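You operate a simulated robot arm through the tools that you are given. There is no shell and no other tool.

The job below is to be done with a simulated two-armed robot. You get a single attempt, and the scene is never put back.

TASK
Bond the purple strip to the blue guide under the orange and black clamps.
Fine: with both shut, press the FAIL label on between them; both clamps open after.

It is judged by the outcome, as a careful person would: the job done as asked, and still so three seconds after it is handed in. It fails if anything else is knocked over, pushed out of place, dropped, spilled or broken.

THE ROBOT
Two 7-joint arms with fingered hands on one trunk that stands fixed in place. Base frame: the origin is at the foot of the trunk, x ahead of it, y to its left, z up; the work surface is at about z = 0.86. Units: m, degrees, N and s.
The left shoulder is at [0.08, 0.198, 1.43], the right one opposite. With the tool pointing down near the work surface each hand reaches from about 0.1 to 0.74 m from the base axis, measured 20 degrees to its own side. Payload 4 kg a hand.
Tool frame (each hand has its own): the origin (TCP) lies between the finger pads and is the grasp point; the fingertips stand 0.026 m ahead of it; z points along the fingers, y is the line along which they close. The gripper opens to 0.132 m; its body begins 0.073 m behind the TCP. The gripper is a hand of 4 fingers: y runs from the thumb to the fingers, the wrist lies at [0, 0, -0.239] in the tool frame, and closing takes about 1.5 s.
Orientation is that of the tool frame in the base frame, as a unit quaternion [w, x, y, z]. With the fingers straight down and closing along the base's y, the tool's x points along the base's -x, its y along +y and its z along -z.

THE INTERFACE
- The arms move only by the tool servo_tool. It takes "left_commands", "right_commands" or both (then of equal length, played together; a hand with none holds still); each is a list of rows, each an object of numbers (a shift or turn left out is 0, a gripper value left out holds the last): "ax", "ay", "az": the turn, a rotation vector about the tool's x, y, z in units of 90 degrees (1.0 is 90 degrees); "dx", "dy", "dz": the shift along the tool's x, y, z in units of 300 mm (1.0 is 300 mm); "jaw": the closure in counts, from 0 (fully open) to 255 (shut). In form: [{"ax": .., "ay": .., "az": .., "dx": .., "dy": .., "dz": .., "jaw": ..}, ...]. A call has 1 to 20 rows; each row is the pose to reach, as a shift and turn from the pose commanded when the call began, along the tool's axes at that moment. A call with a number of a shift or a turn outside -1 to 1 is refused whole. A row lasts 0.2 s, in which the tool goes at most 0.05 m and 8.6 degrees; a call with a longer step from one row to the next is refused whole, and so is a gripper value outside its range. Where a pose cannot be reached the arm comes as near as it can. A force on the tool above 90 N (or 10 N above the force at the start of the call, whichever is more), or a blocked arm, ends the call early, and 0.2 s more pass. Each finger travels about 0.072 m/s and halts on what it meets, pressing with about 30 N; the grip force reading is that of the motor and also rises with nothing between the fingers. The clock runs only during rows and for 0.2 s after the last one: add rows that repeat a pose to give the fingers time. It gives the time, the measured TCP pose, the force on the tool (base axes), the opening and the grip force at its end, in the units of the frame above (readings bear some noise), with the torque about the TCP (base axes, N m) and any sound that the robot's microphone picked up.
- Cameras (640 x 400 px; columns grow to the right, rows downward): "scene" is now at [0.1163, 0.0006, 1.6097]; the picture's right is [0.02, -1.00, 0.00], its down [-0.68, -0.02, -0.73] and it looks along [0.73, 0.02, -0.68] (base axes); focal length 325 px, centre (320, 200). "left" rides on the left gripper at [-0.068, 0.002, -0.097] in its tool frame; the picture's right is [-0.02, -1.00, 0.00], its down [0.82, -0.02, -0.58] and it looks along [0.58, -0.01, 0.82] (tool axes); focal length 270 px, centre (320, 200). "right" rides on the right gripper at [0.068, 0.002, -0.097] in its tool frame; the picture's right is [-0.02, 1.00, 0.00], its down [-0.82, -0.02, -0.58] and it looks along [-0.58, -0.01, 0.82] (tool axes); focal length 270 px, centre (320, 200). There is no depth. A picture from a camera that has moved, and an enlarged one, comes with that camera's place and axes in the base frame and with its lens. The place of the scene camera against the robot may be out by one fixed shift of up to 0.012 m in any direction.
- capture(camera): a new picture of that camera. The clock stands still meanwhile.
- slide_trunk(by): slides the trunk up (or, below 0, down) by that many m; the arms and the scene camera ride with it, the base frame stays. It gives what a move gives, with no picture.
- hand_shape(shape, hand): the hand has 4 fingers and takes this shape, open, in about a second: jaw (thumb against the fingers, like two jaws); tri (thumb and two fingers); tip (a fingertip pinch); poke (one finger out to press); point (the index stretched); flat (the hand flat); cup (the hand cupped); fist (a fist). The gripper value then closes the fingers along that shape, each until it touches; the sizes above hold for jaw. It gives what a move gives, with no picture.
- head_to(pan, tilt): turns the head with the scene camera to pan (to the left, within 86 degrees either way) and tilt (down, from -29 to 69), counted from straight ahead of the robot. It gives what a move gives.
- close_up(camera, box): a new picture of the part [left, top, right, bottom] of that camera's present view, enlarged. The clock stands still meanwhile.
- sign_off(): hands the job in; it is judged then, once.

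Places have to be worked out from the pictures, the camera data and where the tool is seen. Open the grippers and draw the arms clear of the work before you hand the job in, unless the task says otherwise.

The tools are called after ">>>" as a command line: name --argument value ..., lists and objects as JSON in quotes. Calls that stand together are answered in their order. servo_tool: Moves the arms, as the interface text tells. Its arguments: {"type":"object","properties":{"left_commands":{"type":"array","items":{"type":"object","properties":{"ax":{"type":"number"},"ay":{"type":"number"},"az":{"type":"number"},"dx":{"type":"number"},"dy":{"type":"number"},"dz":{"type":"number"},"jaw":{"type":"number"}}}},"right_commands":{"type":"array","items":{"type":"object","properties":{"ax":{"type":"number"},"ay":{"type":"number"},"az":{"type":"number"},"dx":{"type":"number"},"dy":{"type":"number"},"dz":{"type":"number"},"jaw":{"type":"number"}}}}},"required":[]} The other tools are called the same way: slide_trunk (by) moves the trunk up or down; hand_shape (shape, hand) gives the hand a shape; head_to (pan, tilt) turns the head that bears the scene camera; capture (camera) takes a picture; close_up (camera, box) takes an enlarged picture of a part of a camera's view; sign_off () hands the job in.

At the start:

```text
time_s: 0.0
left_ee_pos: [0.5716, 0.2443, 1.154]
left_tool_rot: [0.001, -0.001, 1.0, -0.001]
left_wrist_force: [-0.2, -0.1, 0.5]
left_moment: [0.0, 0.01, -0.02]
left_grip_width: 0.1319
left_grasp_force: 0.0
left_shape: jaw
right_ee_pos: [0.6245, -0.193, 1.1562]
right_tool_rot: [0.0, 0.0, 1.0, -0.001]
right_wrist_force: [-0.4, 0.0, -0.7]
right_moment: [-0.04, 0.01, -0.02]
right_grip_width: 0.1319
right_grasp_force: 0.0
right_shape: jaw
trunk travel left (down, up): [-0.739, 0.101]
head pan, tilt (commanded): [1.4, 43.0]
```

scene: 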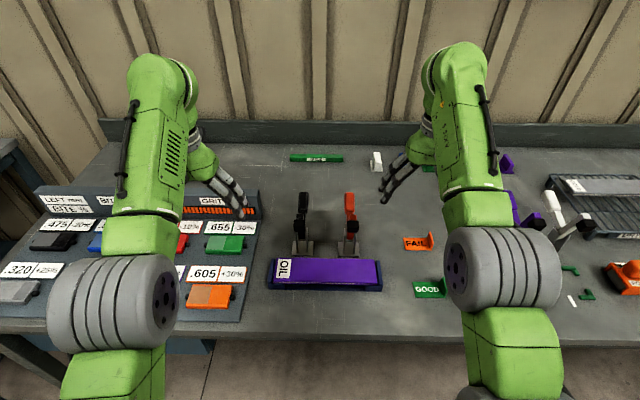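
right: 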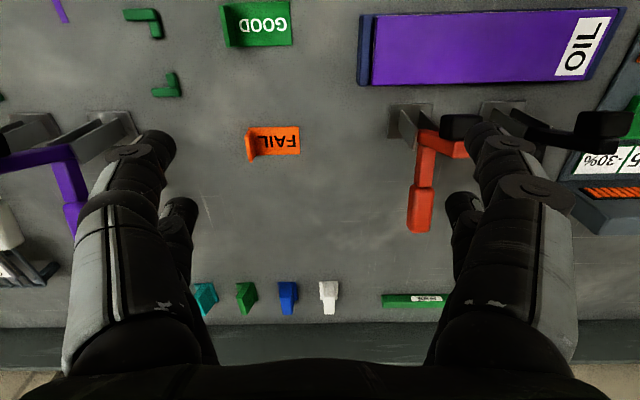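
left: 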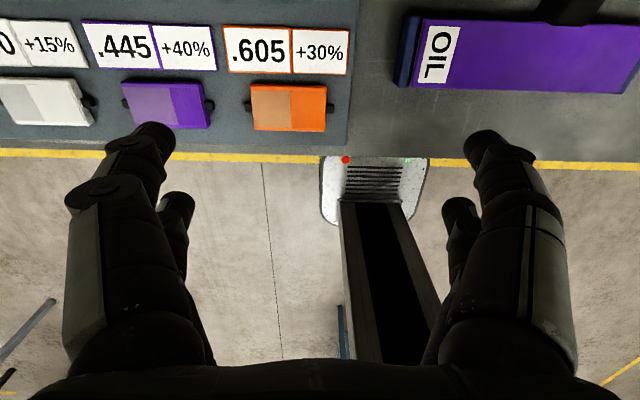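

I start by looking closely at the scene: the purple strip seems to lie on a blue guide with a black and an orange/red clamp behind it. I take enlarged pictures to find out the state of things.

>>> close_up --camera "scene" --box '[240, 170, 460, 310]'

>>> close_up --camera "scene" --box '[20, 170, 260, 320]'

>>> close_up --camera "scene" --box '[440, 130, 640, 320]'

>>> capture --camera "right"

```text
2.86 times, centred on (350, 240) of scene
camera zoom: at [0.1163, 0.0006, 1.6097], right [0.02, -1.0, 0.0], down [-0.68, -0.02, -0.73], along [0.73, 0.02, -0.68], focal length 928 px, centre (234, 86)
```

zoom: 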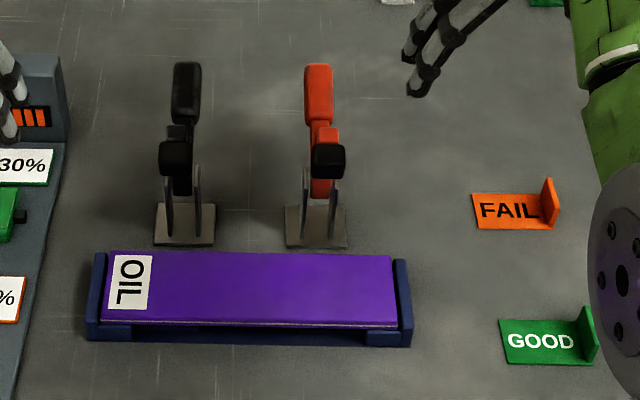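

```text
2.67 times, centred on (140, 245) of scene
camera zoom: at [0.1163, 0.0006, 1.6097], right [0.02, -1.0, 0.0], down [-0.68, -0.02, -0.73], along [0.73, 0.02, -0.68], focal length 866 px, centre (800, 80)
```

zoom: 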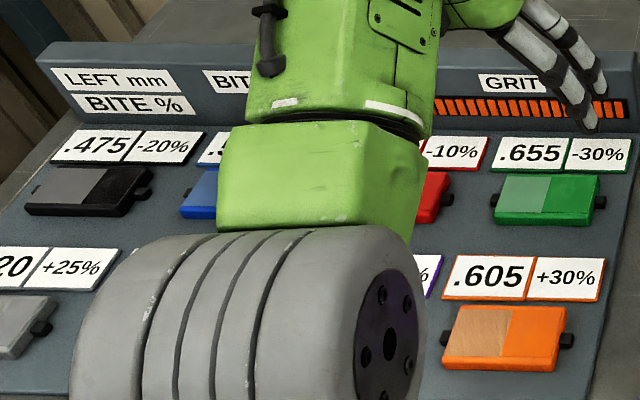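

```text
2.11 times, centred on (540, 225) of scene
camera zoom: at [0.1163, 0.0006, 1.6097], right [0.02, -1.0, 0.0], down [-0.68, -0.02, -0.73], along [0.73, 0.02, -0.68], focal length 684 px, centre (-143, 147)
```

zoom: 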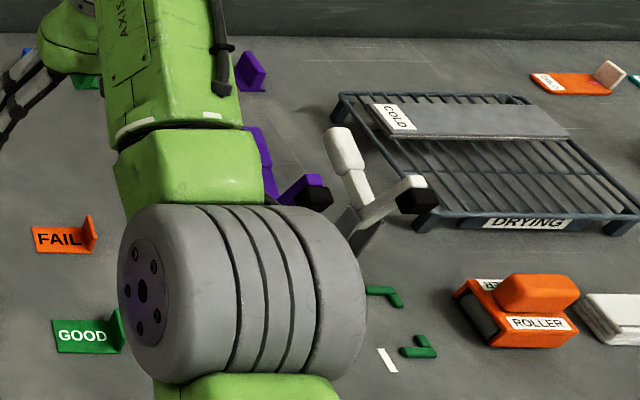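

```text
taken
camera right: at [0.5549, -0.1919, 1.2529], right [0.02, 1.0, 0.0], down [0.82, -0.02, 0.58], along [0.58, -0.01, -0.82], focal length 270 px, centre (320, 200)
```

right: 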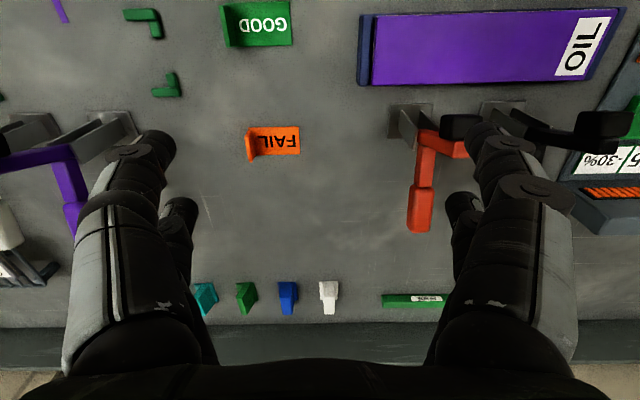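

The clamp beside the black one looks red-orange, and there are purple and white clamps on the right. I turn the head to both sides and enlarge the clamps to be sure which is "orange".

>>> close_up --camera "scene" --box '[280, 180, 380, 265]'

>>> close_up --camera "right" --box '[340, 0, 640, 190]'

>>> close_up --camera "right" --box '[100, 0, 320, 180]'

>>> head_to --pan -35 --tilt 43

```text
4.71 times, centred on (330, 222) of scene
camera zoom: at [0.1163, 0.0006, 1.6097], right [0.02, -1.0, 0.0], down [-0.68, -0.02, -0.73], along [0.73, 0.02, -0.68], focal length 1528 px, centre (273, 94)
```

zoom: 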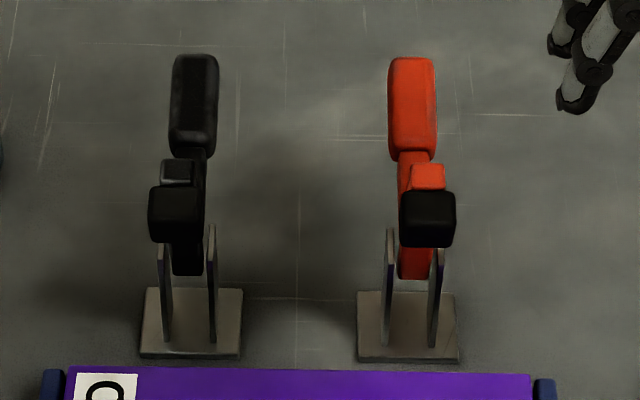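

```text
2.11 times, centred on (490, 95) of right
camera zoom: at [0.5549, -0.1919, 1.2529], right [0.02, 1.0, 0.0], down [0.82, -0.02, 0.58], along [0.58, -0.01, -0.82], focal length 569 px, centre (-38, 421)
```

zoom: 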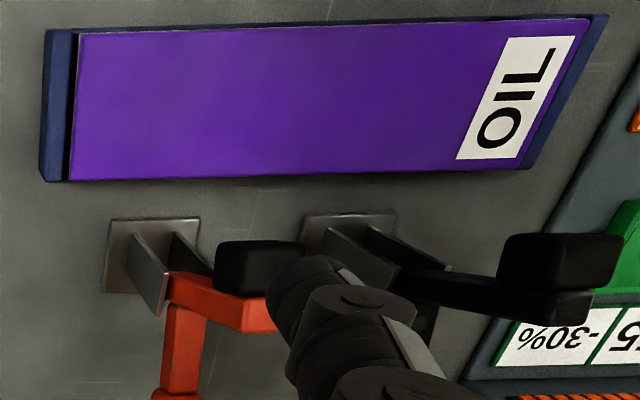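

```text
2.22 times, centred on (210, 90) of right
camera zoom: at [0.5549, -0.1919, 1.2529], right [0.02, 1.0, 0.0], down [0.82, -0.02, 0.58], along [0.58, -0.01, -0.82], focal length 601 px, centre (564, 444)
```

zoom: 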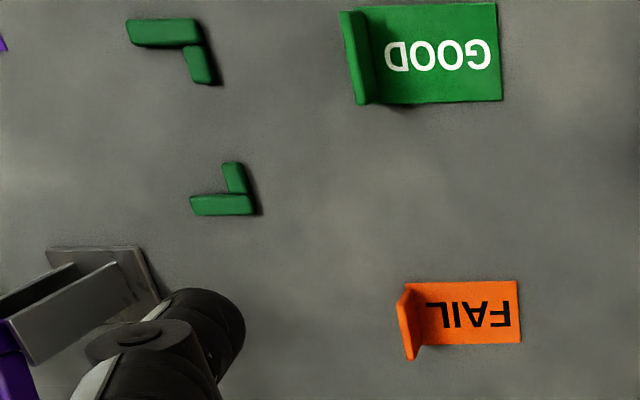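

```text
time_s: 1.0
left_ee_pos: [0.5716, 0.2438, 1.1533]
left_tool_rot: [0.0, -0.001, 1.0, 0.001]
left_wrist_force: [-0.3, -0.3, 0.2]
left_moment: [0.0, 0.03, 0.0]
left_grip_width: 0.1318
left_grasp_force: 0.0
left_shape: jaw
right_ee_pos: [0.6246, -0.1933, 1.1558]
right_tool_rot: [0.0, -0.001, 1.0, 0.0]
right_wrist_force: [-1.1, -0.3, 0.9]
right_moment: [0.01, -0.02, -0.02]
right_grip_width: 0.1319
right_grasp_force: 0.0
right_shape: jaw
trunk travel left (down, up): [-0.739, 0.101]
head pan, tilt (commanded): [-35.0, 43.0]
```

>>> capture --camera "scene"

```text
taken
camera scene: at [0.1015, -0.0487, 1.6097], right [-0.57, -0.82, 0.0], down [-0.56, 0.39, -0.73], along [0.6, -0.42, -0.68], focal length 325 px, centre (320, 200)
```

scene: 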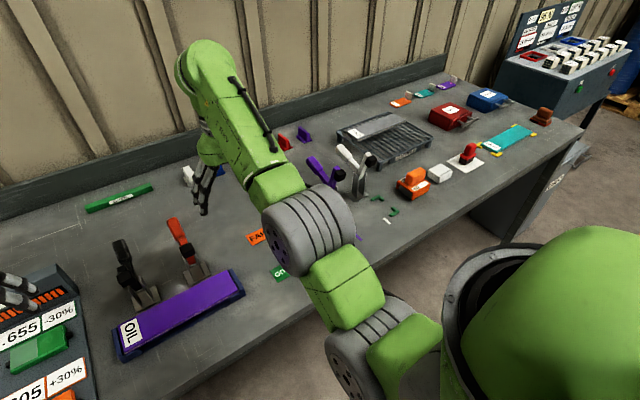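

The bench extends to the right with many items. I enlarge the regions to read labels.

>>> close_up --camera "scene" --box '[300, 80, 460, 240]'

>>> close_up --camera "scene" --box '[380, 70, 560, 190]'

>>> close_up --camera "scene" --box '[480, 0, 640, 110]'

>>> close_up --camera "scene" --box '[70, 170, 290, 330]'

>>> head_to --pan 35 --tilt 43

>>> capture --camera "scene"

```text
2.50 times, centred on (380, 160) of scene
camera zoom: at [0.1015, -0.0487, 1.6097], right [-0.57, -0.82, 0.0], down [-0.56, 0.39, -0.73], along [0.6, -0.42, -0.68], focal length 812 px, centre (170, 300)
```

zoom: 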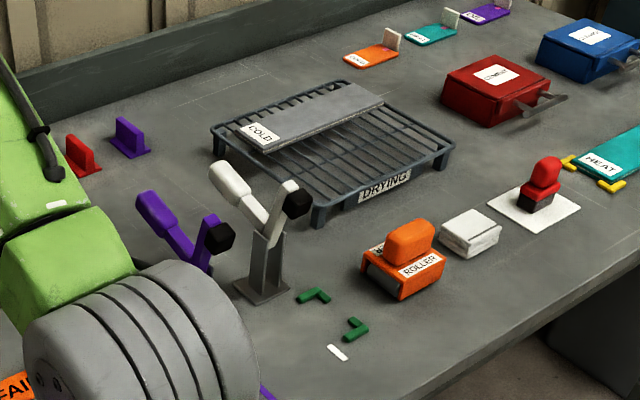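

```text
3.33 times, centred on (470, 130) of scene
camera zoom: at [0.1015, -0.0487, 1.6097], right [-0.57, -0.82, 0.0], down [-0.56, 0.39, -0.73], along [0.6, -0.42, -0.68], focal length 1083 px, centre (-180, 433)
```

zoom: 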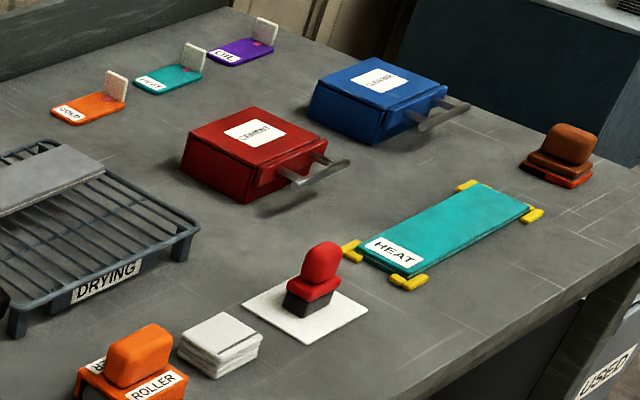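

```text
3.64 times, centred on (560, 55) of scene
camera zoom: at [0.1015, -0.0487, 1.6097], right [-0.57, -0.82, 0.0], down [-0.56, 0.39, -0.73], along [0.6, -0.42, -0.68], focal length 1181 px, centre (-553, 727)
```

zoom: 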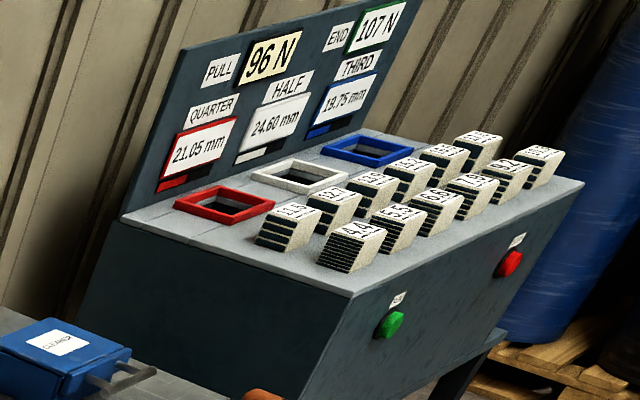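

```text
2.50 times, centred on (180, 250) of scene
camera zoom: at [0.1015, -0.0487, 1.6097], right [-0.57, -0.82, 0.0], down [-0.56, 0.39, -0.73], along [0.6, -0.42, -0.68], focal length 812 px, centre (670, 75)
```

zoom: 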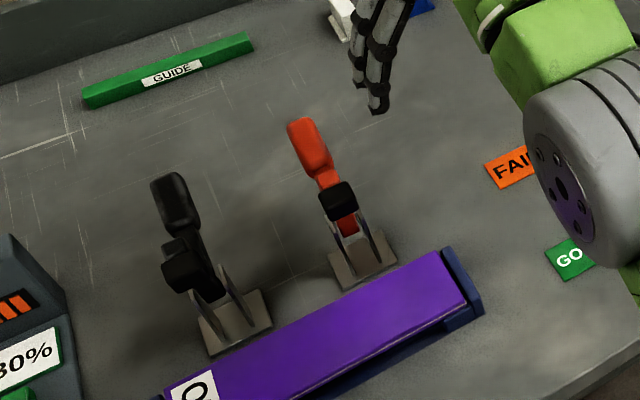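

```text
time_s: 2.4
left_ee_pos: [0.5725, 0.2432, 1.1543]
left_tool_rot: [0.0, -0.001, 1.0, 0.0]
left_wrist_force: [0.9, 0.2, 0.1]
left_moment: [-0.04, 0.01, 0.0]
left_grip_width: 0.1318
left_grasp_force: 0.1
left_shape: jaw
right_ee_pos: [0.6246, -0.1937, 1.1559]
right_tool_rot: [0.001, -0.001, 1.0, 0.001]
right_wrist_force: [-0.2, 0.9, 0.0]
right_moment: [0.0, 0.02, -0.02]
right_grip_width: 0.1317
right_grasp_force: 0.0
right_shape: jaw
trunk travel left (down, up): [-0.739, 0.101]
head pan, tilt (commanded): [35.0, 43.0]
```

```text
taken
camera scene: at [0.1015, 0.0461, 1.6097], right [0.57, -0.82, 0.0], down [-0.56, -0.39, -0.73], along [0.6, 0.42, -0.68], focal length 325 px, centre (320, 200)
```

scene: 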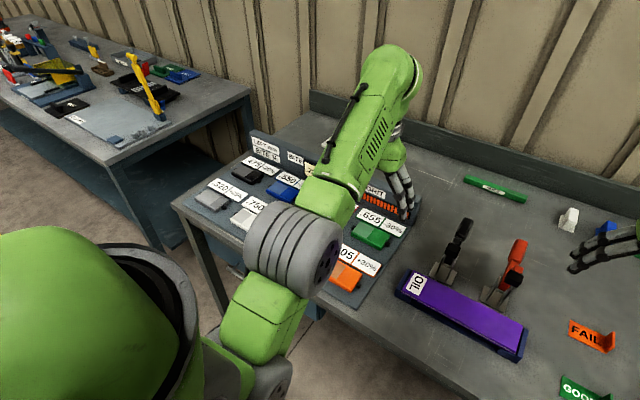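

The reachable work is plain: strip on the blue guide centred near (0.617, 0), clamp bases near (0.708, ±0.065), FAIL label near (0.73, -0.26). To understand the clamp hinges I yaw the right hand 90 degrees and shift it to the right, well above the table, for a side view.

>>> servo_tool --right_commands '[{"az": -0.09, "dy": -0.04, "dx": -0.01}, {"az": -0.18, "dy": -0.08, "dx": -0.02}, {"az": -0.27, "dy": -0.12, "dx": -0.03}, {"az": -0.36, "dy": -0.16, "dx": -0.04}, {"az": -0.45, "dy": -0.2, "dx": -0.05}, {"az": -0.54, "dy": -0.24, "dx": -0.06}, {"az": -0.63, "dy": -0.28, "dx": -0.07}, {"az": -0.72, "dy": -0.32, "dx": -0.08}, {"az": -0.81, "dy": -0.36, "dx": -0.09}, {"az": -0.9, "dy": -0.4, "dx": -0.1}, {"az": -0.99, "dy": -0.4, "dx": -0.1}]'

>>> capture --camera "right"

>>> head_to --pan 0 --tilt 43

>>> capture --camera "scene"

```text
time_s: 4.8
left_ee_pos: [0.5731, 0.244, 1.1531]
left_tool_rot: [0.001, -0.001, 1.0, 0.0]
left_wrist_force: [0.3, 0.2, 0.3]
left_moment: [-0.02, -0.01, 0.0]
left_grip_width: 0.1318
left_grasp_force: 0.1
left_shape: jaw
right_ee_pos: [0.6536, -0.3138, 1.1568]
right_tool_rot: [0.001, -0.703, 0.711, 0.0]
right_wrist_force: [-0.7, -0.5, -0.8]
right_moment: [0.05, 0.05, -0.01]
right_grip_width: 0.1317
right_grasp_force: 0.0
right_shape: jaw
trunk travel left (down, up): [-0.739, 0.101]
head pan, tilt (commanded): [35.0, 43.0]
```

```text
taken
camera right: at [0.6508, -0.3825, 1.253], right [-1.0, 0.04, 0.0], down [0.03, 0.82, 0.58], along [0.02, 0.58, -0.82], focal length 270 px, centre (320, 200)
```

right: 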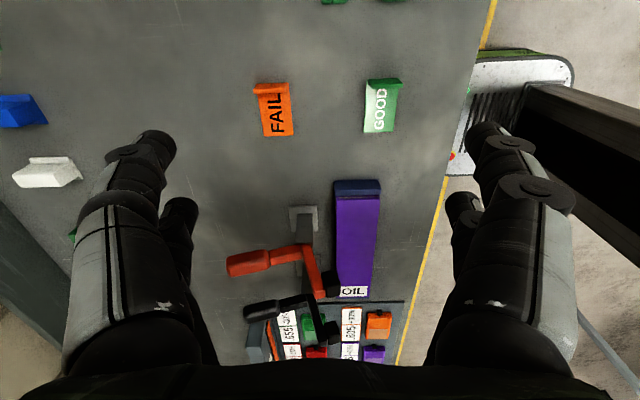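

```text
time_s: 5.8
left_ee_pos: [0.5734, 0.2433, 1.1536]
left_tool_rot: [0.001, -0.001, 1.0, 0.0]
left_wrist_force: [0.2, 0.6, 0.0]
left_moment: [0.02, 0.0, 0.02]
left_grip_width: 0.1319
left_grasp_force: 0.1
left_shape: jaw
right_ee_pos: [0.6553, -0.3142, 1.1553]
right_tool_rot: [-0.001, -0.701, 0.713, 0.0]
right_wrist_force: [0.5, -0.5, -0.2]
right_moment: [-0.01, -0.03, 0.02]
right_grip_width: 0.132
right_grasp_force: 0.1
right_shape: jaw
trunk travel left (down, up): [-0.739, 0.101]
head pan, tilt (commanded): [0.0, 43.0]
```

```text
taken
camera scene: at [0.1164, -0.0013, 1.6097], right [0.0, -1.0, 0.0], down [-0.68, 0.0, -0.73], along [0.73, 0.0, -0.68], focal length 325 px, centre (320, 200)
```

scene: 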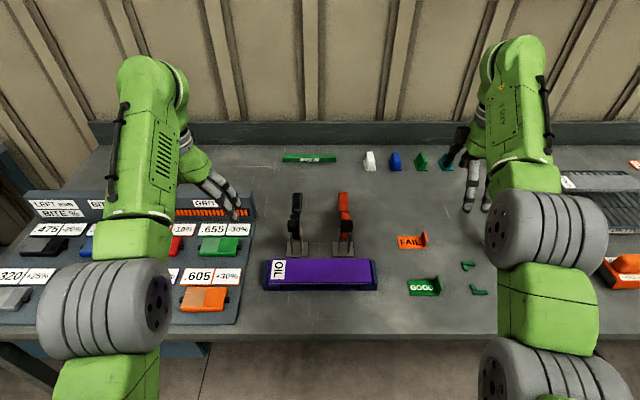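

The side view shows the orange clamp as a V: handle to the back and arm with black pad forward and up. I enlarge it.

>>> close_up --camera "right" --box '[200, 170, 430, 360]'

>>> close_up --camera "scene" --box '[340, 130, 500, 310]'

```text
2.11 times, centred on (315, 265) of right
camera zoom: at [0.6506, -0.3826, 1.2529], right [-1.0, 0.04, 0.0], down [0.03, 0.82, 0.58], along [0.02, 0.58, -0.82], focal length 569 px, centre (330, 63)
```

zoom: 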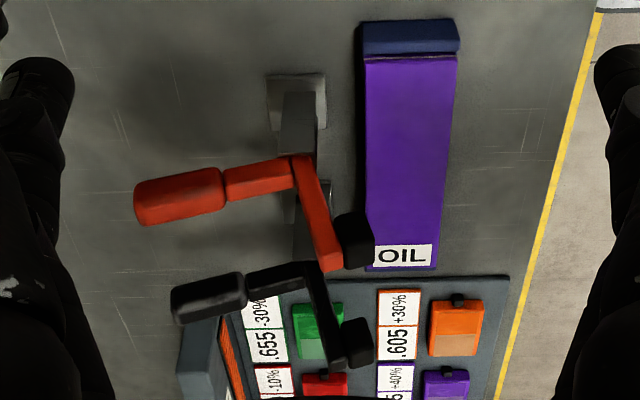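

```text
2.22 times, centred on (420, 220) of scene
camera zoom: at [0.1164, -0.0013, 1.6097], right [0.0, -1.0, 0.0], down [-0.68, 0.0, -0.73], along [0.73, 0.0, -0.68], focal length 722 px, centre (98, 156)
```

zoom: 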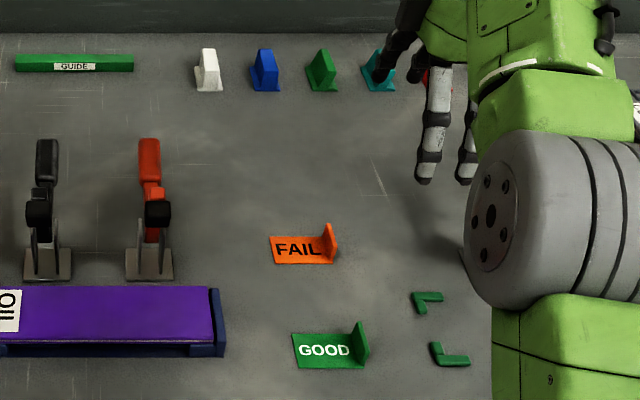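

The clamps are rigid L-levers: arm with pad standing up, handle lying back; shutting means rotating the arm down toward the robot. I tilt the right hand to look more horizontally from the side and so measure pivot, pad and strip heights.

>>> servo_tool --right_commands '[{"ay": -0.083, "dz": 0.045, "dx": 0.02}, {"ay": -0.166, "dz": 0.09, "dx": 0.04}, {"ay": -0.25, "dz": 0.135, "dx": 0.06}, {"ay": -0.333, "dz": 0.18, "dx": 0.08}, {"ay": -0.333, "dz": 0.18, "dx": 0.08}]'

>>> capture --camera "right"

>>> close_up --camera "right" --box '[200, 80, 440, 230]'

```text
time_s: 7.0
left_ee_pos: [0.5718, 0.2434, 1.1546]
left_tool_rot: [0.001, -0.001, 1.0, 0.0]
left_wrist_force: [0.8, 0.2, -0.5]
left_moment: [0.01, 0.02, 0.02]
left_grip_width: 0.1317
left_grasp_force: 0.0
left_shape: jaw
right_ee_pos: [0.6541, -0.3377, 1.1014]
right_tool_rot: [0.186, -0.678, 0.687, 0.182]
right_wrist_force: [0.4, 0.6, 0.5]
right_moment: [-0.03, 0.03, 0.0]
right_grip_width: 0.1319
right_grasp_force: 0.1
right_shape: jaw
trunk travel left (down, up): [-0.739, 0.101]
head pan, tilt (commanded): [0.0, 43.0]
```

```text
taken
camera right: at [0.6501, -0.4454, 1.1518], right [-1.0, 0.04, 0.01], down [0.03, 0.42, 0.91], along [0.03, 0.91, -0.42], focal length 270 px, centre (320, 200)
```

right: 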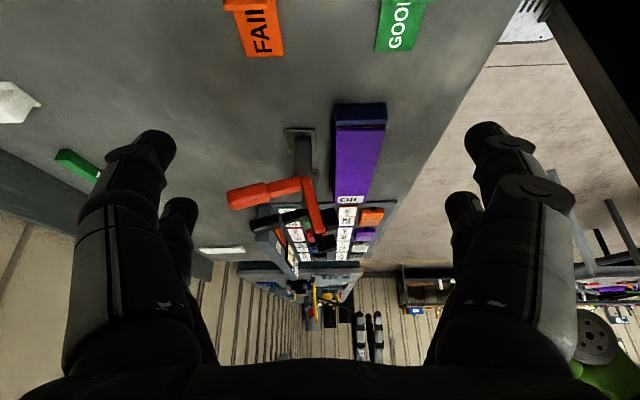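

```text
2.67 times, centred on (320, 155) of right
camera zoom: at [0.6501, -0.4454, 1.1518], right [-1.0, 0.04, 0.01], down [0.03, 0.42, 0.91], along [0.03, 0.91, -0.42], focal length 721 px, centre (320, 320)
```

zoom: 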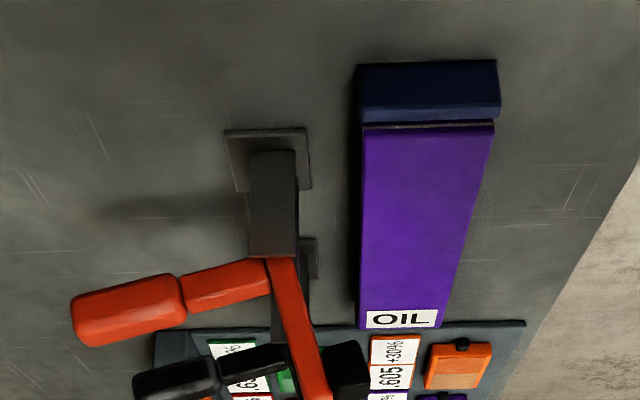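

Triangulating: strip top is at z≈0.889 and spans x≈0.562–0.634; the orange clamp pivots near (0.686, -0.067, 0.937) with arm top at z≈1.023 and handle reaching back to x≈0.805. I now try the poke shape in free air to see what the finger looks like.

>>> hand_shape --shape "poke" --hand "right"

>>> capture --camera "right"

>>> close_up --camera "scene" --box '[400, 20, 600, 260]'

```text
time_s: 7.9
left_ee_pos: [0.5721, 0.2434, 1.1533]
left_tool_rot: [0.001, 0.0, 1.0, -0.001]
left_wrist_force: [-0.4, 0.2, 0.7]
left_moment: [-0.04, -0.01, 0.0]
left_grip_width: 0.1318
left_grasp_force: 0.1
left_shape: jaw
right_ee_pos: [0.6539, -0.3365, 1.1023]
right_tool_rot: [0.183, -0.678, 0.688, 0.181]
right_wrist_force: [0.5, 0.0, -0.1]
right_moment: [0.01, -0.02, 0.02]
right_grip_width: 0.0
right_grasp_force: 0.1
right_shape: poke
trunk travel left (down, up): [-0.739, 0.101]
head pan, tilt (commanded): [0.0, 43.0]
```

```text
taken
camera right: at [0.65, -0.445, 1.1519], right [-1.0, 0.04, 0.01], down [0.03, 0.42, 0.91], along [0.03, 0.91, -0.42], focal length 270 px, centre (320, 200)
```

right: 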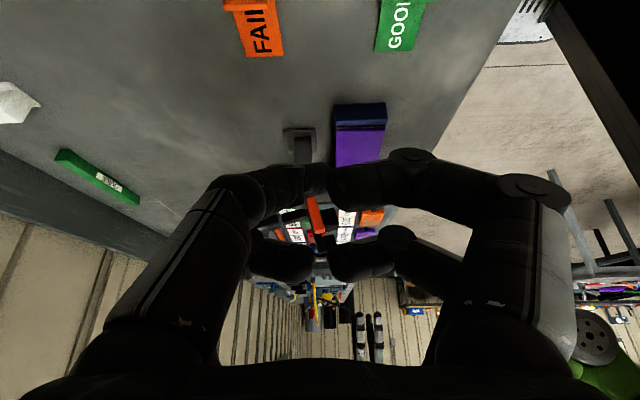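

```text
1.67 times, centred on (500, 140) of scene
camera zoom: at [0.1163, -0.0011, 1.6097], right [0.0, -1.0, 0.0], down [-0.68, 0.0, -0.73], along [0.73, 0.0, -0.68], focal length 541 px, centre (20, 300)
```

zoom: 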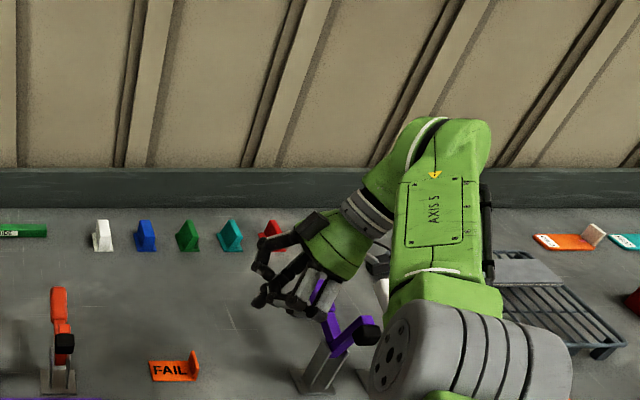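

The poke shape shows all fingers folded in with tips meeting. I look closer at it, then compare with other shapes (point, fist).

>>> close_up --camera "right" --box '[140, 130, 580, 360]'

>>> hand_shape --shape "point" --hand "right"

>>> capture --camera "right"

>>> close_up --camera "scene" --box '[460, 80, 580, 200]'

>>> hand_shape --shape "fist" --hand "right"

>>> capture --camera "right"

>>> close_up --camera "scene" --box '[460, 80, 580, 200]'

>>> hand_shape --shape "tip" --hand "right"

>>> capture --camera "right"

>>> close_up --camera "scene" --box '[460, 80, 580, 200]'

```text
1.45 times, centred on (360, 245) of right
camera zoom: at [0.65, -0.445, 1.1519], right [-1.0, 0.04, 0.01], down [0.03, 0.42, 0.91], along [0.03, 0.91, -0.42], focal length 393 px, centre (262, 134)
```

zoom: 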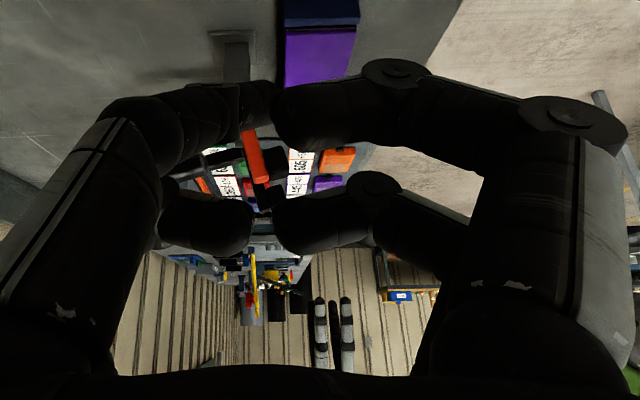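

```text
time_s: 8.8
left_ee_pos: [0.5718, 0.2427, 1.1532]
left_tool_rot: [0.002, -0.002, 1.0, 0.0]
left_wrist_force: [0.4, 0.8, -0.3]
left_moment: [0.02, 0.02, 0.0]
left_grip_width: 0.132
left_grasp_force: 0.0
left_shape: jaw
right_ee_pos: [0.6539, -0.3378, 1.1028]
right_tool_rot: [0.184, -0.678, 0.688, 0.181]
right_wrist_force: [0.8, -0.6, 0.0]
right_moment: [0.01, -0.02, 0.0]
right_grip_width: 0.0001
right_grasp_force: 0.1
right_shape: point
trunk travel left (down, up): [-0.739, 0.101]
head pan, tilt (commanded): [0.0, 43.0]
```

```text
taken
camera right: at [0.6501, -0.4453, 1.1517], right [-1.0, 0.04, 0.01], down [0.03, 0.42, 0.91], along [0.03, 0.91, -0.42], focal length 270 px, centre (320, 200)
```

right: 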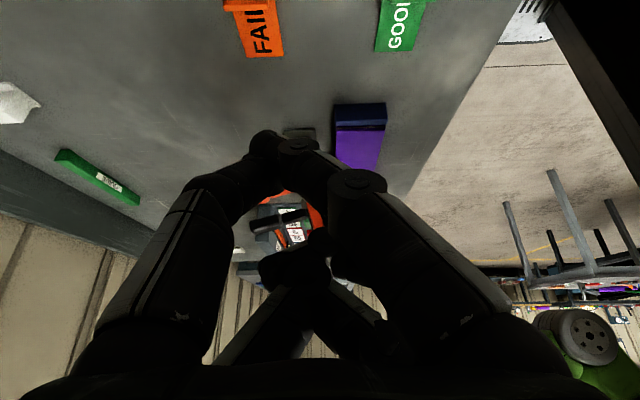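

```text
3.33 times, centred on (520, 140) of scene
camera zoom: at [0.1165, -0.0015, 1.6097], right [0.0, -1.0, 0.0], down [-0.68, 0.0, -0.73], along [0.73, 0.0, -0.68], focal length 1083 px, centre (-347, 400)
```

zoom: 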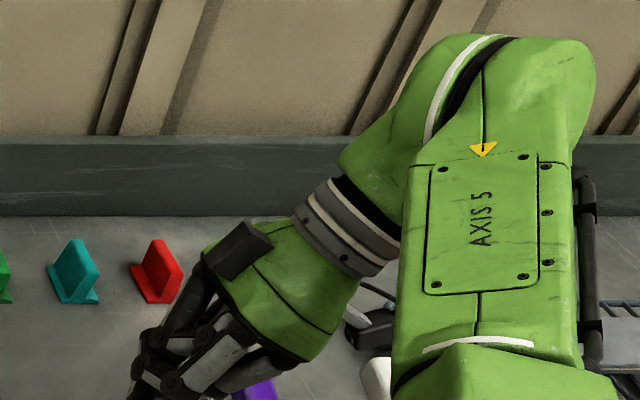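

```text
time_s: 9.7
left_ee_pos: [0.5724, 0.2438, 1.1528]
left_tool_rot: [0.001, -0.001, 1.0, 0.0]
left_wrist_force: [0.0, 0.3, 0.7]
left_moment: [0.02, -0.01, -0.02]
left_grip_width: 0.1317
left_grasp_force: 0.1
left_shape: jaw
right_ee_pos: [0.6539, -0.3371, 1.1016]
right_tool_rot: [0.184, -0.679, 0.687, 0.182]
right_wrist_force: [0.2, -0.3, -0.6]
right_moment: [0.01, 0.03, 0.02]
right_grip_width: 0.0002
right_grasp_force: 0.0
right_shape: fist
trunk travel left (down, up): [-0.739, 0.101]
head pan, tilt (commanded): [0.0, 43.0]
```

```text
taken
camera right: at [0.65, -0.4452, 1.1518], right [-1.0, 0.04, 0.01], down [0.03, 0.42, 0.91], along [0.03, 0.91, -0.42], focal length 270 px, centre (320, 200)
```

right: 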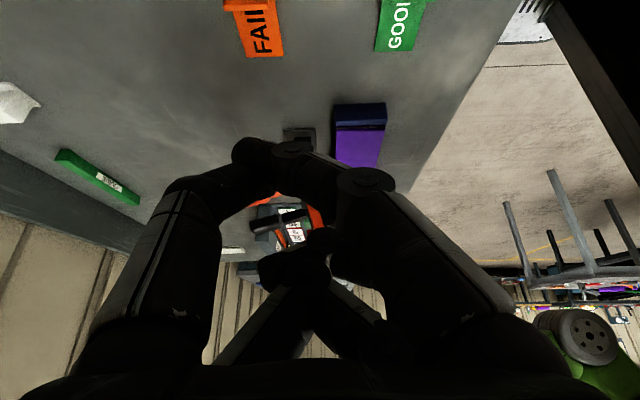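

```text
3.33 times, centred on (520, 140) of scene
camera zoom: at [0.1164, -0.0014, 1.6097], right [0.0, -1.0, 0.0], down [-0.68, 0.0, -0.73], along [0.73, 0.0, -0.68], focal length 1083 px, centre (-347, 400)
```

zoom: 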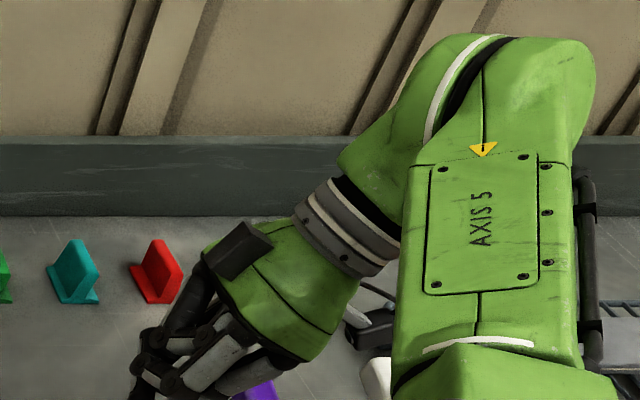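

```text
time_s: 10.6
left_ee_pos: [0.5708, 0.2427, 1.154]
left_tool_rot: [0.001, -0.001, 1.0, 0.0]
left_wrist_force: [-0.4, -0.2, 0.2]
left_moment: [-0.02, 0.01, 0.0]
left_grip_width: 0.1321
left_grasp_force: 0.0
left_shape: jaw
right_ee_pos: [0.6544, -0.3374, 1.1018]
right_tool_rot: [0.184, -0.678, 0.688, 0.181]
right_wrist_force: [0.1, 0.7, 0.1]
right_moment: [0.04, 0.0, 0.02]
right_grip_width: 0.132
right_grasp_force: 0.0
right_shape: tip
trunk travel left (down, up): [-0.739, 0.101]
head pan, tilt (commanded): [0.0, 43.0]
```

```text
taken
camera right: at [0.65, -0.4452, 1.1518], right [-1.0, 0.04, 0.01], down [0.03, 0.42, 0.91], along [0.03, 0.91, -0.42], focal length 270 px, centre (320, 200)
```

right: 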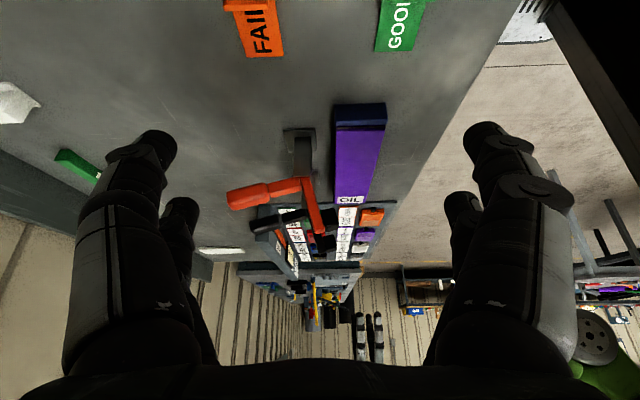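

```text
3.33 times, centred on (520, 140) of scene
camera zoom: at [0.1164, -0.0014, 1.6097], right [0.0, -1.0, 0.0], down [-0.68, 0.0, -0.73], along [0.73, 0.0, -0.68], focal length 1083 px, centre (-347, 400)
```

zoom: 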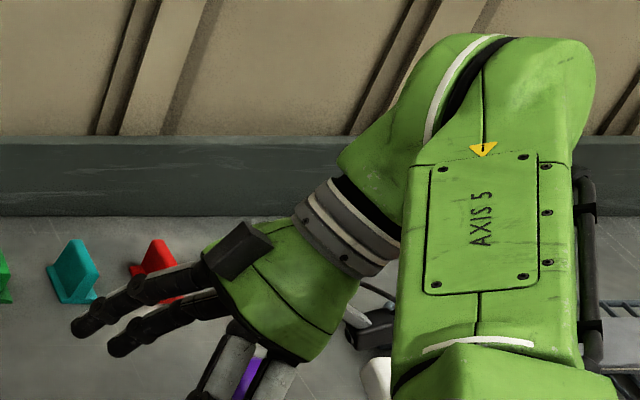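

Tip looks the same as jaw when open. I now close the right hand fully in jaw shape to see how the pinched fingertips look as a pusher.

>>> hand_shape --shape "jaw" --hand "right"

>>> servo_tool --right_commands '[{"jaw": 255}, {"jaw": 255}, {"jaw": 255}, {"jaw": 255}, {"jaw": 255}, {"jaw": 255}, {"jaw": 255}, {"jaw": 255}]'

>>> capture --camera "right"

>>> close_up --camera "scene" --box '[460, 80, 580, 200]'

```text
time_s: 11.5
left_ee_pos: [0.5723, 0.2436, 1.1539]
left_tool_rot: [0.001, -0.001, 1.0, 0.0]
left_wrist_force: [0.9, 0.6, -0.4]
left_moment: [0.0, 0.02, -0.03]
left_grip_width: 0.132
left_grasp_force: 0.0
left_shape: jaw
right_ee_pos: [0.6534, -0.3364, 1.1015]
right_tool_rot: [0.185, -0.678, 0.688, 0.182]
right_wrist_force: [0.8, -0.8, -0.6]
right_moment: [-0.02, -0.06, 0.02]
right_grip_width: 0.1319
right_grasp_force: 0.1
right_shape: jaw
trunk travel left (down, up): [-0.739, 0.101]
head pan, tilt (commanded): [0.0, 43.0]
```

```text
time_s: 13.3
left_ee_pos: [0.5728, 0.2431, 1.1539]
left_tool_rot: [0.0, -0.001, 1.0, -0.001]
left_wrist_force: [1.0, -0.3, -0.9]
left_moment: [0.0, 0.04, -0.01]
left_grip_width: 0.1318
left_grasp_force: 0.0
left_shape: jaw
right_ee_pos: [0.6543, -0.3376, 1.1019]
right_tool_rot: [0.185, -0.678, 0.688, 0.182]
right_wrist_force: [-0.1, -1.1, -0.1]
right_moment: [0.01, 0.02, 0.02]
right_grip_width: 0.0
right_grasp_force: 30.2
right_shape: jaw
trunk travel left (down, up): [-0.739, 0.101]
head pan, tilt (commanded): [0.0, 43.0]
```

```text
taken
camera right: at [0.65, -0.4452, 1.1518], right [-1.0, 0.04, 0.01], down [0.03, 0.42, 0.91], along [0.03, 0.91, -0.42], focal length 270 px, centre (320, 200)
```

right: 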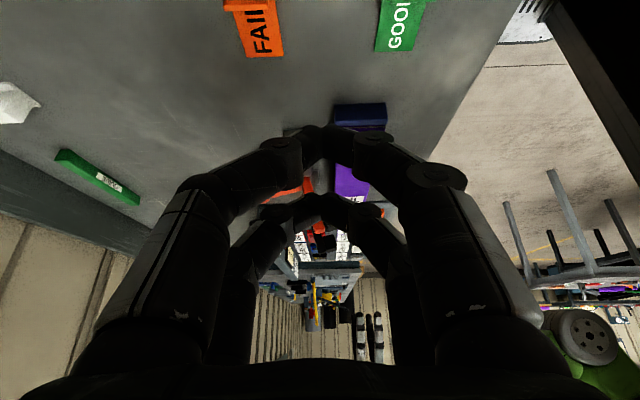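

```text
3.33 times, centred on (520, 140) of scene
camera zoom: at [0.1164, -0.0014, 1.6097], right [0.0, -1.0, 0.0], down [-0.68, 0.0, -0.73], along [0.73, 0.0, -0.68], focal length 1083 px, centre (-347, 400)
```

zoom: 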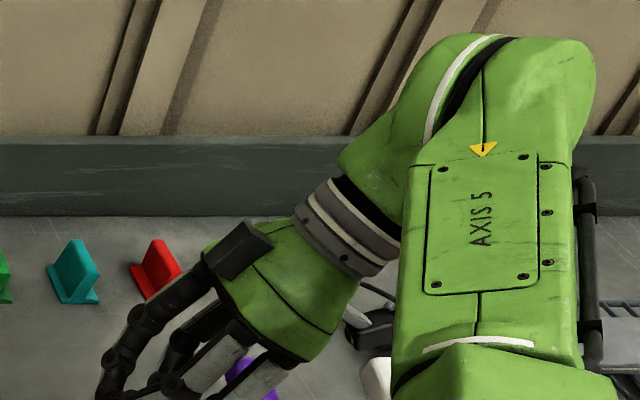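

The closed jaw makes two finger arches, so as a hook the straight open fingers are better: with the hand yawed 90° and open, the finger pair on the far side can sit behind a clamp arm and pull it over toward me. I level the right hand, open it, and raise it first.

>>> servo_tool --right_commands '[{"ay": 0.083, "dx": -0.05, "dz": -0.028, "jaw": 0}, {"ay": 0.166, "dx": -0.1, "dz": -0.056, "jaw": 0}, {"ay": 0.25, "dx": -0.15, "dz": -0.084, "jaw": 0}, {"ay": 0.333, "dx": -0.207, "dz": -0.112, "jaw": 0}, {"ay": 0.333, "dx": -0.207, "dz": -0.112, "jaw": 0}, {"ay": 0.333, "dx": -0.207, "dz": -0.112, "jaw": 0}, {"ay": 0.333, "dx": -0.207, "dz": -0.112, "jaw": 0}, {"ay": 0.333, "dx": -0.207, "dz": -0.112, "jaw": 0}]'

>>> capture --camera "right"

```text
time_s: 15.1
left_ee_pos: [0.5722, 0.2433, 1.1529]
left_tool_rot: [0.002, -0.001, 1.0, -0.001]
left_wrist_force: [0.0, -0.5, -0.5]
left_moment: [-0.03, -0.01, 0.03]
left_grip_width: 0.1318
left_grasp_force: 0.1
left_shape: jaw
right_ee_pos: [0.6556, -0.2991, 1.163]
right_tool_rot: [0.0, -0.701, 0.713, 0.0]
right_wrist_force: [0.5, 0.2, 0.4]
right_moment: [0.01, 0.0, -0.01]
right_grip_width: 0.1321
right_grasp_force: 0.1
right_shape: jaw
trunk travel left (down, up): [-0.739, 0.101]
head pan, tilt (commanded): [0.0, 43.0]
```

```text
taken
camera right: at [0.6519, -0.3683, 1.259], right [-1.0, 0.04, 0.0], down [0.03, 0.82, 0.58], along [0.02, 0.58, -0.82], focal length 270 px, centre (320, 200)
```

right: 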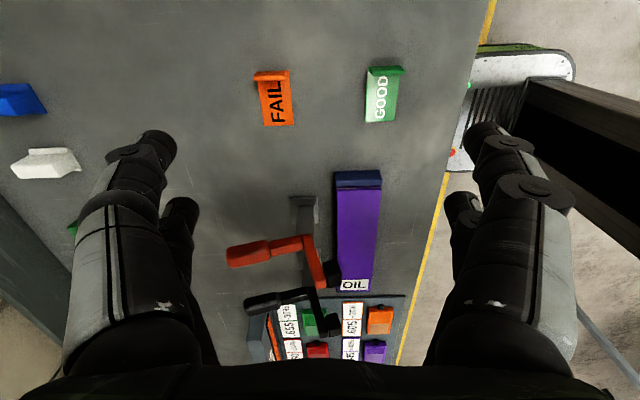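

I move the right hand over the orange clamp (TCP to about (0.622, -0.089, 1.16)), still above the arm top at 1.023, so one far-side finger lines up with the clamp arm at y≈-0.066.

>>> servo_tool --right_commands '[{"dx": -0.14, "dy": 0.025}, {"dx": -0.28, "dy": 0.05}, {"dx": -0.42, "dy": 0.075}, {"dx": -0.56, "dy": 0.1}, {"dx": -0.698, "dy": 0.124}, {"dx": -0.698, "dy": 0.124}]'

>>> capture --camera "right"

>>> capture --camera "scene"

>>> capture --camera "left"

```text
time_s: 16.5
left_ee_pos: [0.5727, 0.2432, 1.1539]
left_tool_rot: [0.001, -0.001, 1.0, 0.0]
left_wrist_force: [0.0, 0.0, 0.5]
left_moment: [0.04, -0.01, 0.02]
left_grip_width: 0.1318
left_grasp_force: 0.0
left_shape: jaw
right_ee_pos: [0.6201, -0.0896, 1.1616]
right_tool_rot: [0.0, -0.701, 0.713, 0.0]
right_wrist_force: [0.7, 0.3, 0.2]
right_moment: [0.03, 0.01, 0.0]
right_grip_width: 0.132
right_grasp_force: 0.0
right_shape: jaw
trunk travel left (down, up): [-0.739, 0.101]
head pan, tilt (commanded): [0.0, 43.0]
```

```text
taken
camera right: at [0.6173, -0.1585, 1.2592], right [-1.0, 0.04, 0.0], down [0.03, 0.82, 0.58], along [0.02, 0.58, -0.82], focal length 270 px, centre (320, 200)
```

right: 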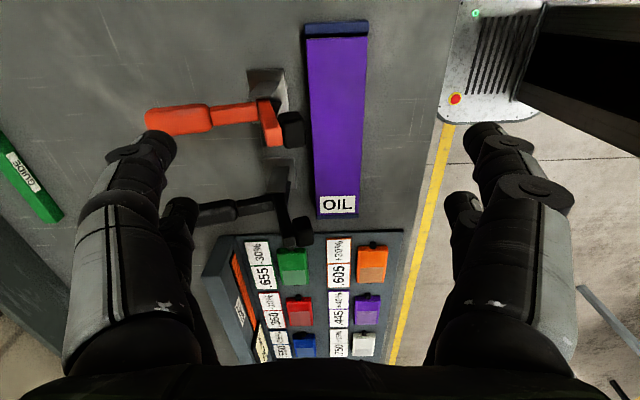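

```text
taken
camera scene: at [0.1165, -0.0019, 1.6097], right [0.0, -1.0, 0.0], down [-0.68, 0.0, -0.73], along [0.73, 0.0, -0.68], focal length 325 px, centre (320, 200)
```

scene: 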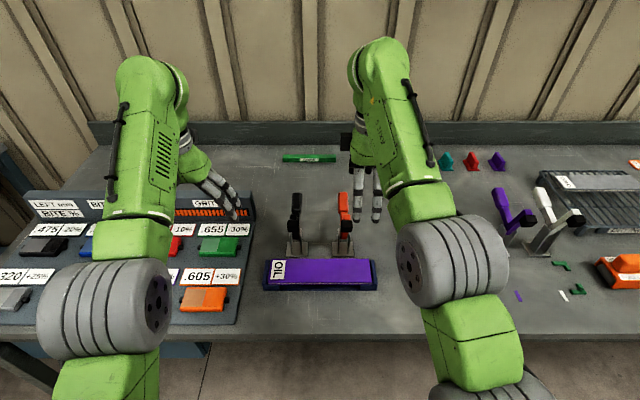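

```text
taken
camera left: at [0.6399, 0.2455, 1.2502], right [0.03, -1.0, 0.0], down [-0.82, -0.02, 0.58], along [-0.58, -0.02, -0.82], focal length 270 px, centre (320, 200)
```

left: 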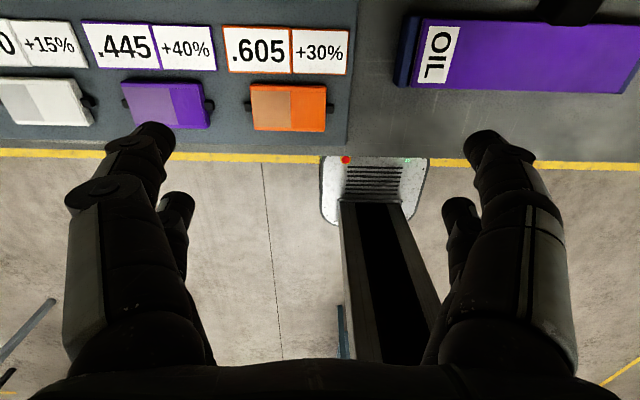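

I enlarge the right camera's view of the orange clamp for a more accurate position check before descending.

>>> close_up --camera "right" --box '[130, 20, 380, 250]'

>>> close_up --camera "scene" --box '[270, 120, 430, 300]'

```text
1.74 times, centred on (255, 135) of right
camera zoom: at [0.6173, -0.1585, 1.2592], right [-1.0, 0.04, 0.0], down [0.03, 0.82, 0.58], along [0.02, 0.58, -0.82], focal length 470 px, centre (433, 313)
```

zoom: 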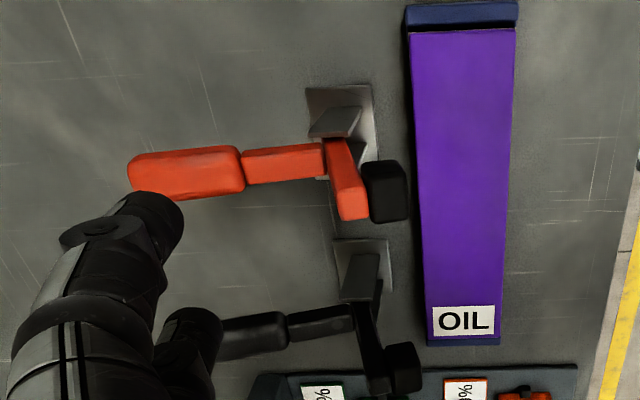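

```text
2.22 times, centred on (350, 210) of scene
camera zoom: at [0.1165, -0.0019, 1.6097], right [0.0, -1.0, 0.0], down [-0.68, 0.0, -0.73], along [0.73, 0.0, -0.68], focal length 722 px, centre (253, 178)
```

zoom: 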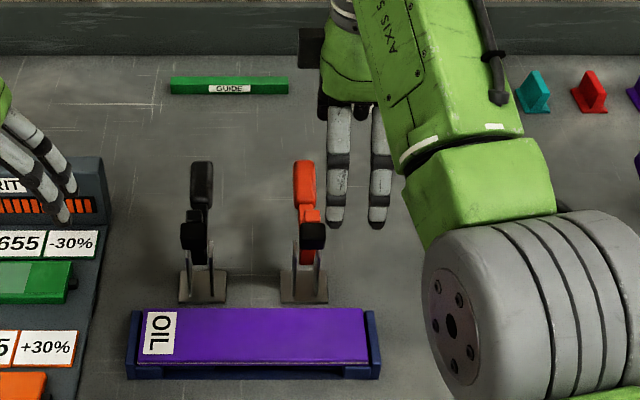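

Wrist-camera triangulation puts the orange arm near y≈-0.060 and x≈0.664–0.686 (the scene camera seems shifted a little). I descend with the far finger behind the arm: TCP to about (0.624, -0.083, 1.015).

>>> servo_tool --right_commands '[{"dx": -0.022, "dy": -0.013, "dz": 0.1}, {"dx": -0.022, "dy": -0.013, "dz": 0.2}, {"dx": -0.022, "dy": -0.013, "dz": 0.3}, {"dx": -0.022, "dy": -0.013, "dz": 0.4}, {"dx": -0.022, "dy": -0.013, "dz": 0.49}, {"dx": -0.022, "dy": -0.013, "dz": 0.49}]'

>>> capture --camera "right"

>>> close_up --camera "scene" --box '[270, 120, 430, 300]'

```text
time_s: 17.9
left_ee_pos: [0.573, 0.2438, 1.1528]
left_tool_rot: [0.002, -0.001, 1.0, 0.0]
left_wrist_force: [-0.9, -1.0, 0.0]
left_moment: [-0.01, -0.02, 0.01]
left_grip_width: 0.1318
left_grasp_force: 0.1
left_shape: jaw
right_ee_pos: [0.624, -0.0826, 1.0142]
right_tool_rot: [0.0, -0.702, 0.712, 0.0]
right_wrist_force: [0.3, -0.1, 0.4]
right_moment: [0.0, -0.01, 0.02]
right_grip_width: 0.1317
right_grasp_force: 0.2
right_shape: jaw
trunk travel left (down, up): [-0.739, 0.101]
head pan, tilt (commanded): [0.0, 43.0]
```

```text
taken
camera right: at [0.6206, -0.1513, 1.1116], right [-1.0, 0.04, 0.0], down [0.03, 0.82, 0.58], along [0.02, 0.58, -0.82], focal length 270 px, centre (320, 200)
```

right: 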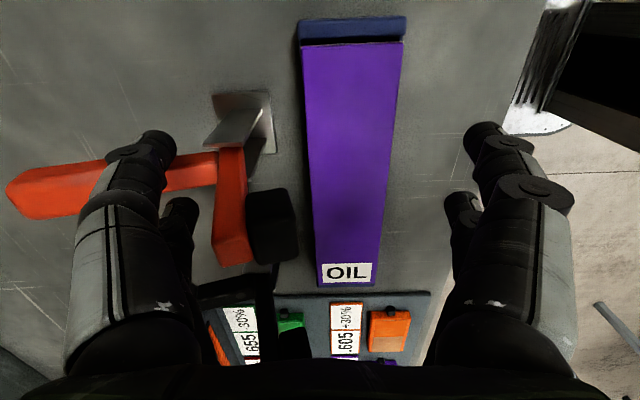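

```text
2.22 times, centred on (350, 210) of scene
camera zoom: at [0.1162, -0.0016, 1.6097], right [0.0, -1.0, 0.0], down [-0.68, 0.0, -0.73], along [0.73, 0.0, -0.68], focal length 722 px, centre (253, 178)
```

zoom: 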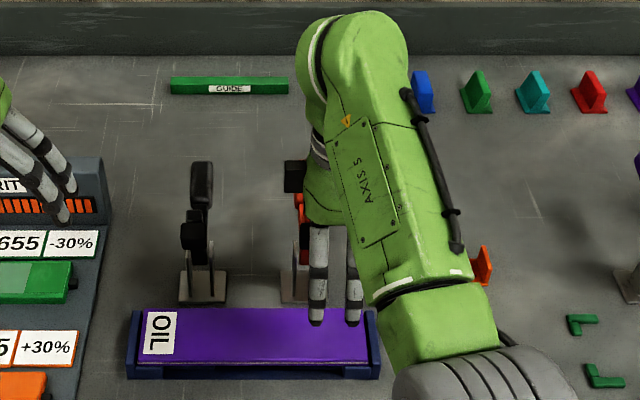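

The far finger stands just behind the orange arm with no contact. I now pull gently toward the robot (about 30 mm) and watch the force.

>>> servo_tool --right_commands '[{"dy": 0.025}, {"dy": 0.05}, {"dy": 0.075}, {"dy": 0.1}, {"dy": 0.1}]'

>>> capture --camera "right"

```text
time_s: 19.1
left_ee_pos: [0.5735, 0.2428, 1.1537]
left_tool_rot: [0.001, -0.001, 1.0, 0.0]
left_wrist_force: [-0.7, 0.4, 0.3]
left_moment: [-0.01, -0.03, -0.01]
left_grip_width: 0.132
left_grasp_force: 0.1
left_shape: jaw
right_ee_pos: [0.5942, -0.0831, 1.0142]
right_tool_rot: [0.0, -0.702, 0.712, -0.001]
right_wrist_force: [1.7, -0.2, -0.2]
right_moment: [0.03, -0.04, -0.09]
right_grip_width: 0.1318
right_grasp_force: 0.1
right_shape: jaw
trunk travel left (down, up): [-0.739, 0.101]
head pan, tilt (commanded): [0.0, 43.0]
```

```text
taken
camera right: at [0.591, -0.1515, 1.1118], right [-1.0, 0.04, 0.0], down [0.03, 0.82, 0.58], along [0.02, 0.58, -0.82], focal length 270 px, centre (320, 200)
```

right: 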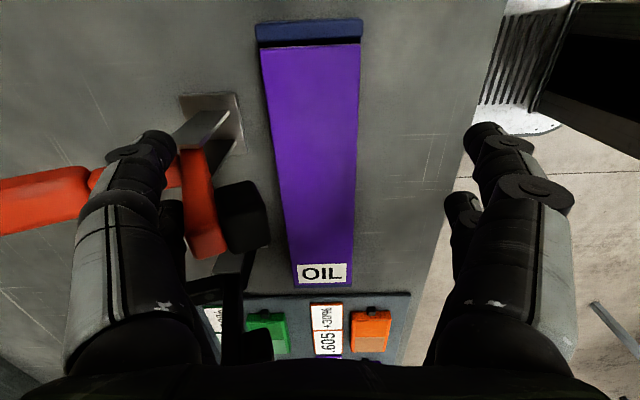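

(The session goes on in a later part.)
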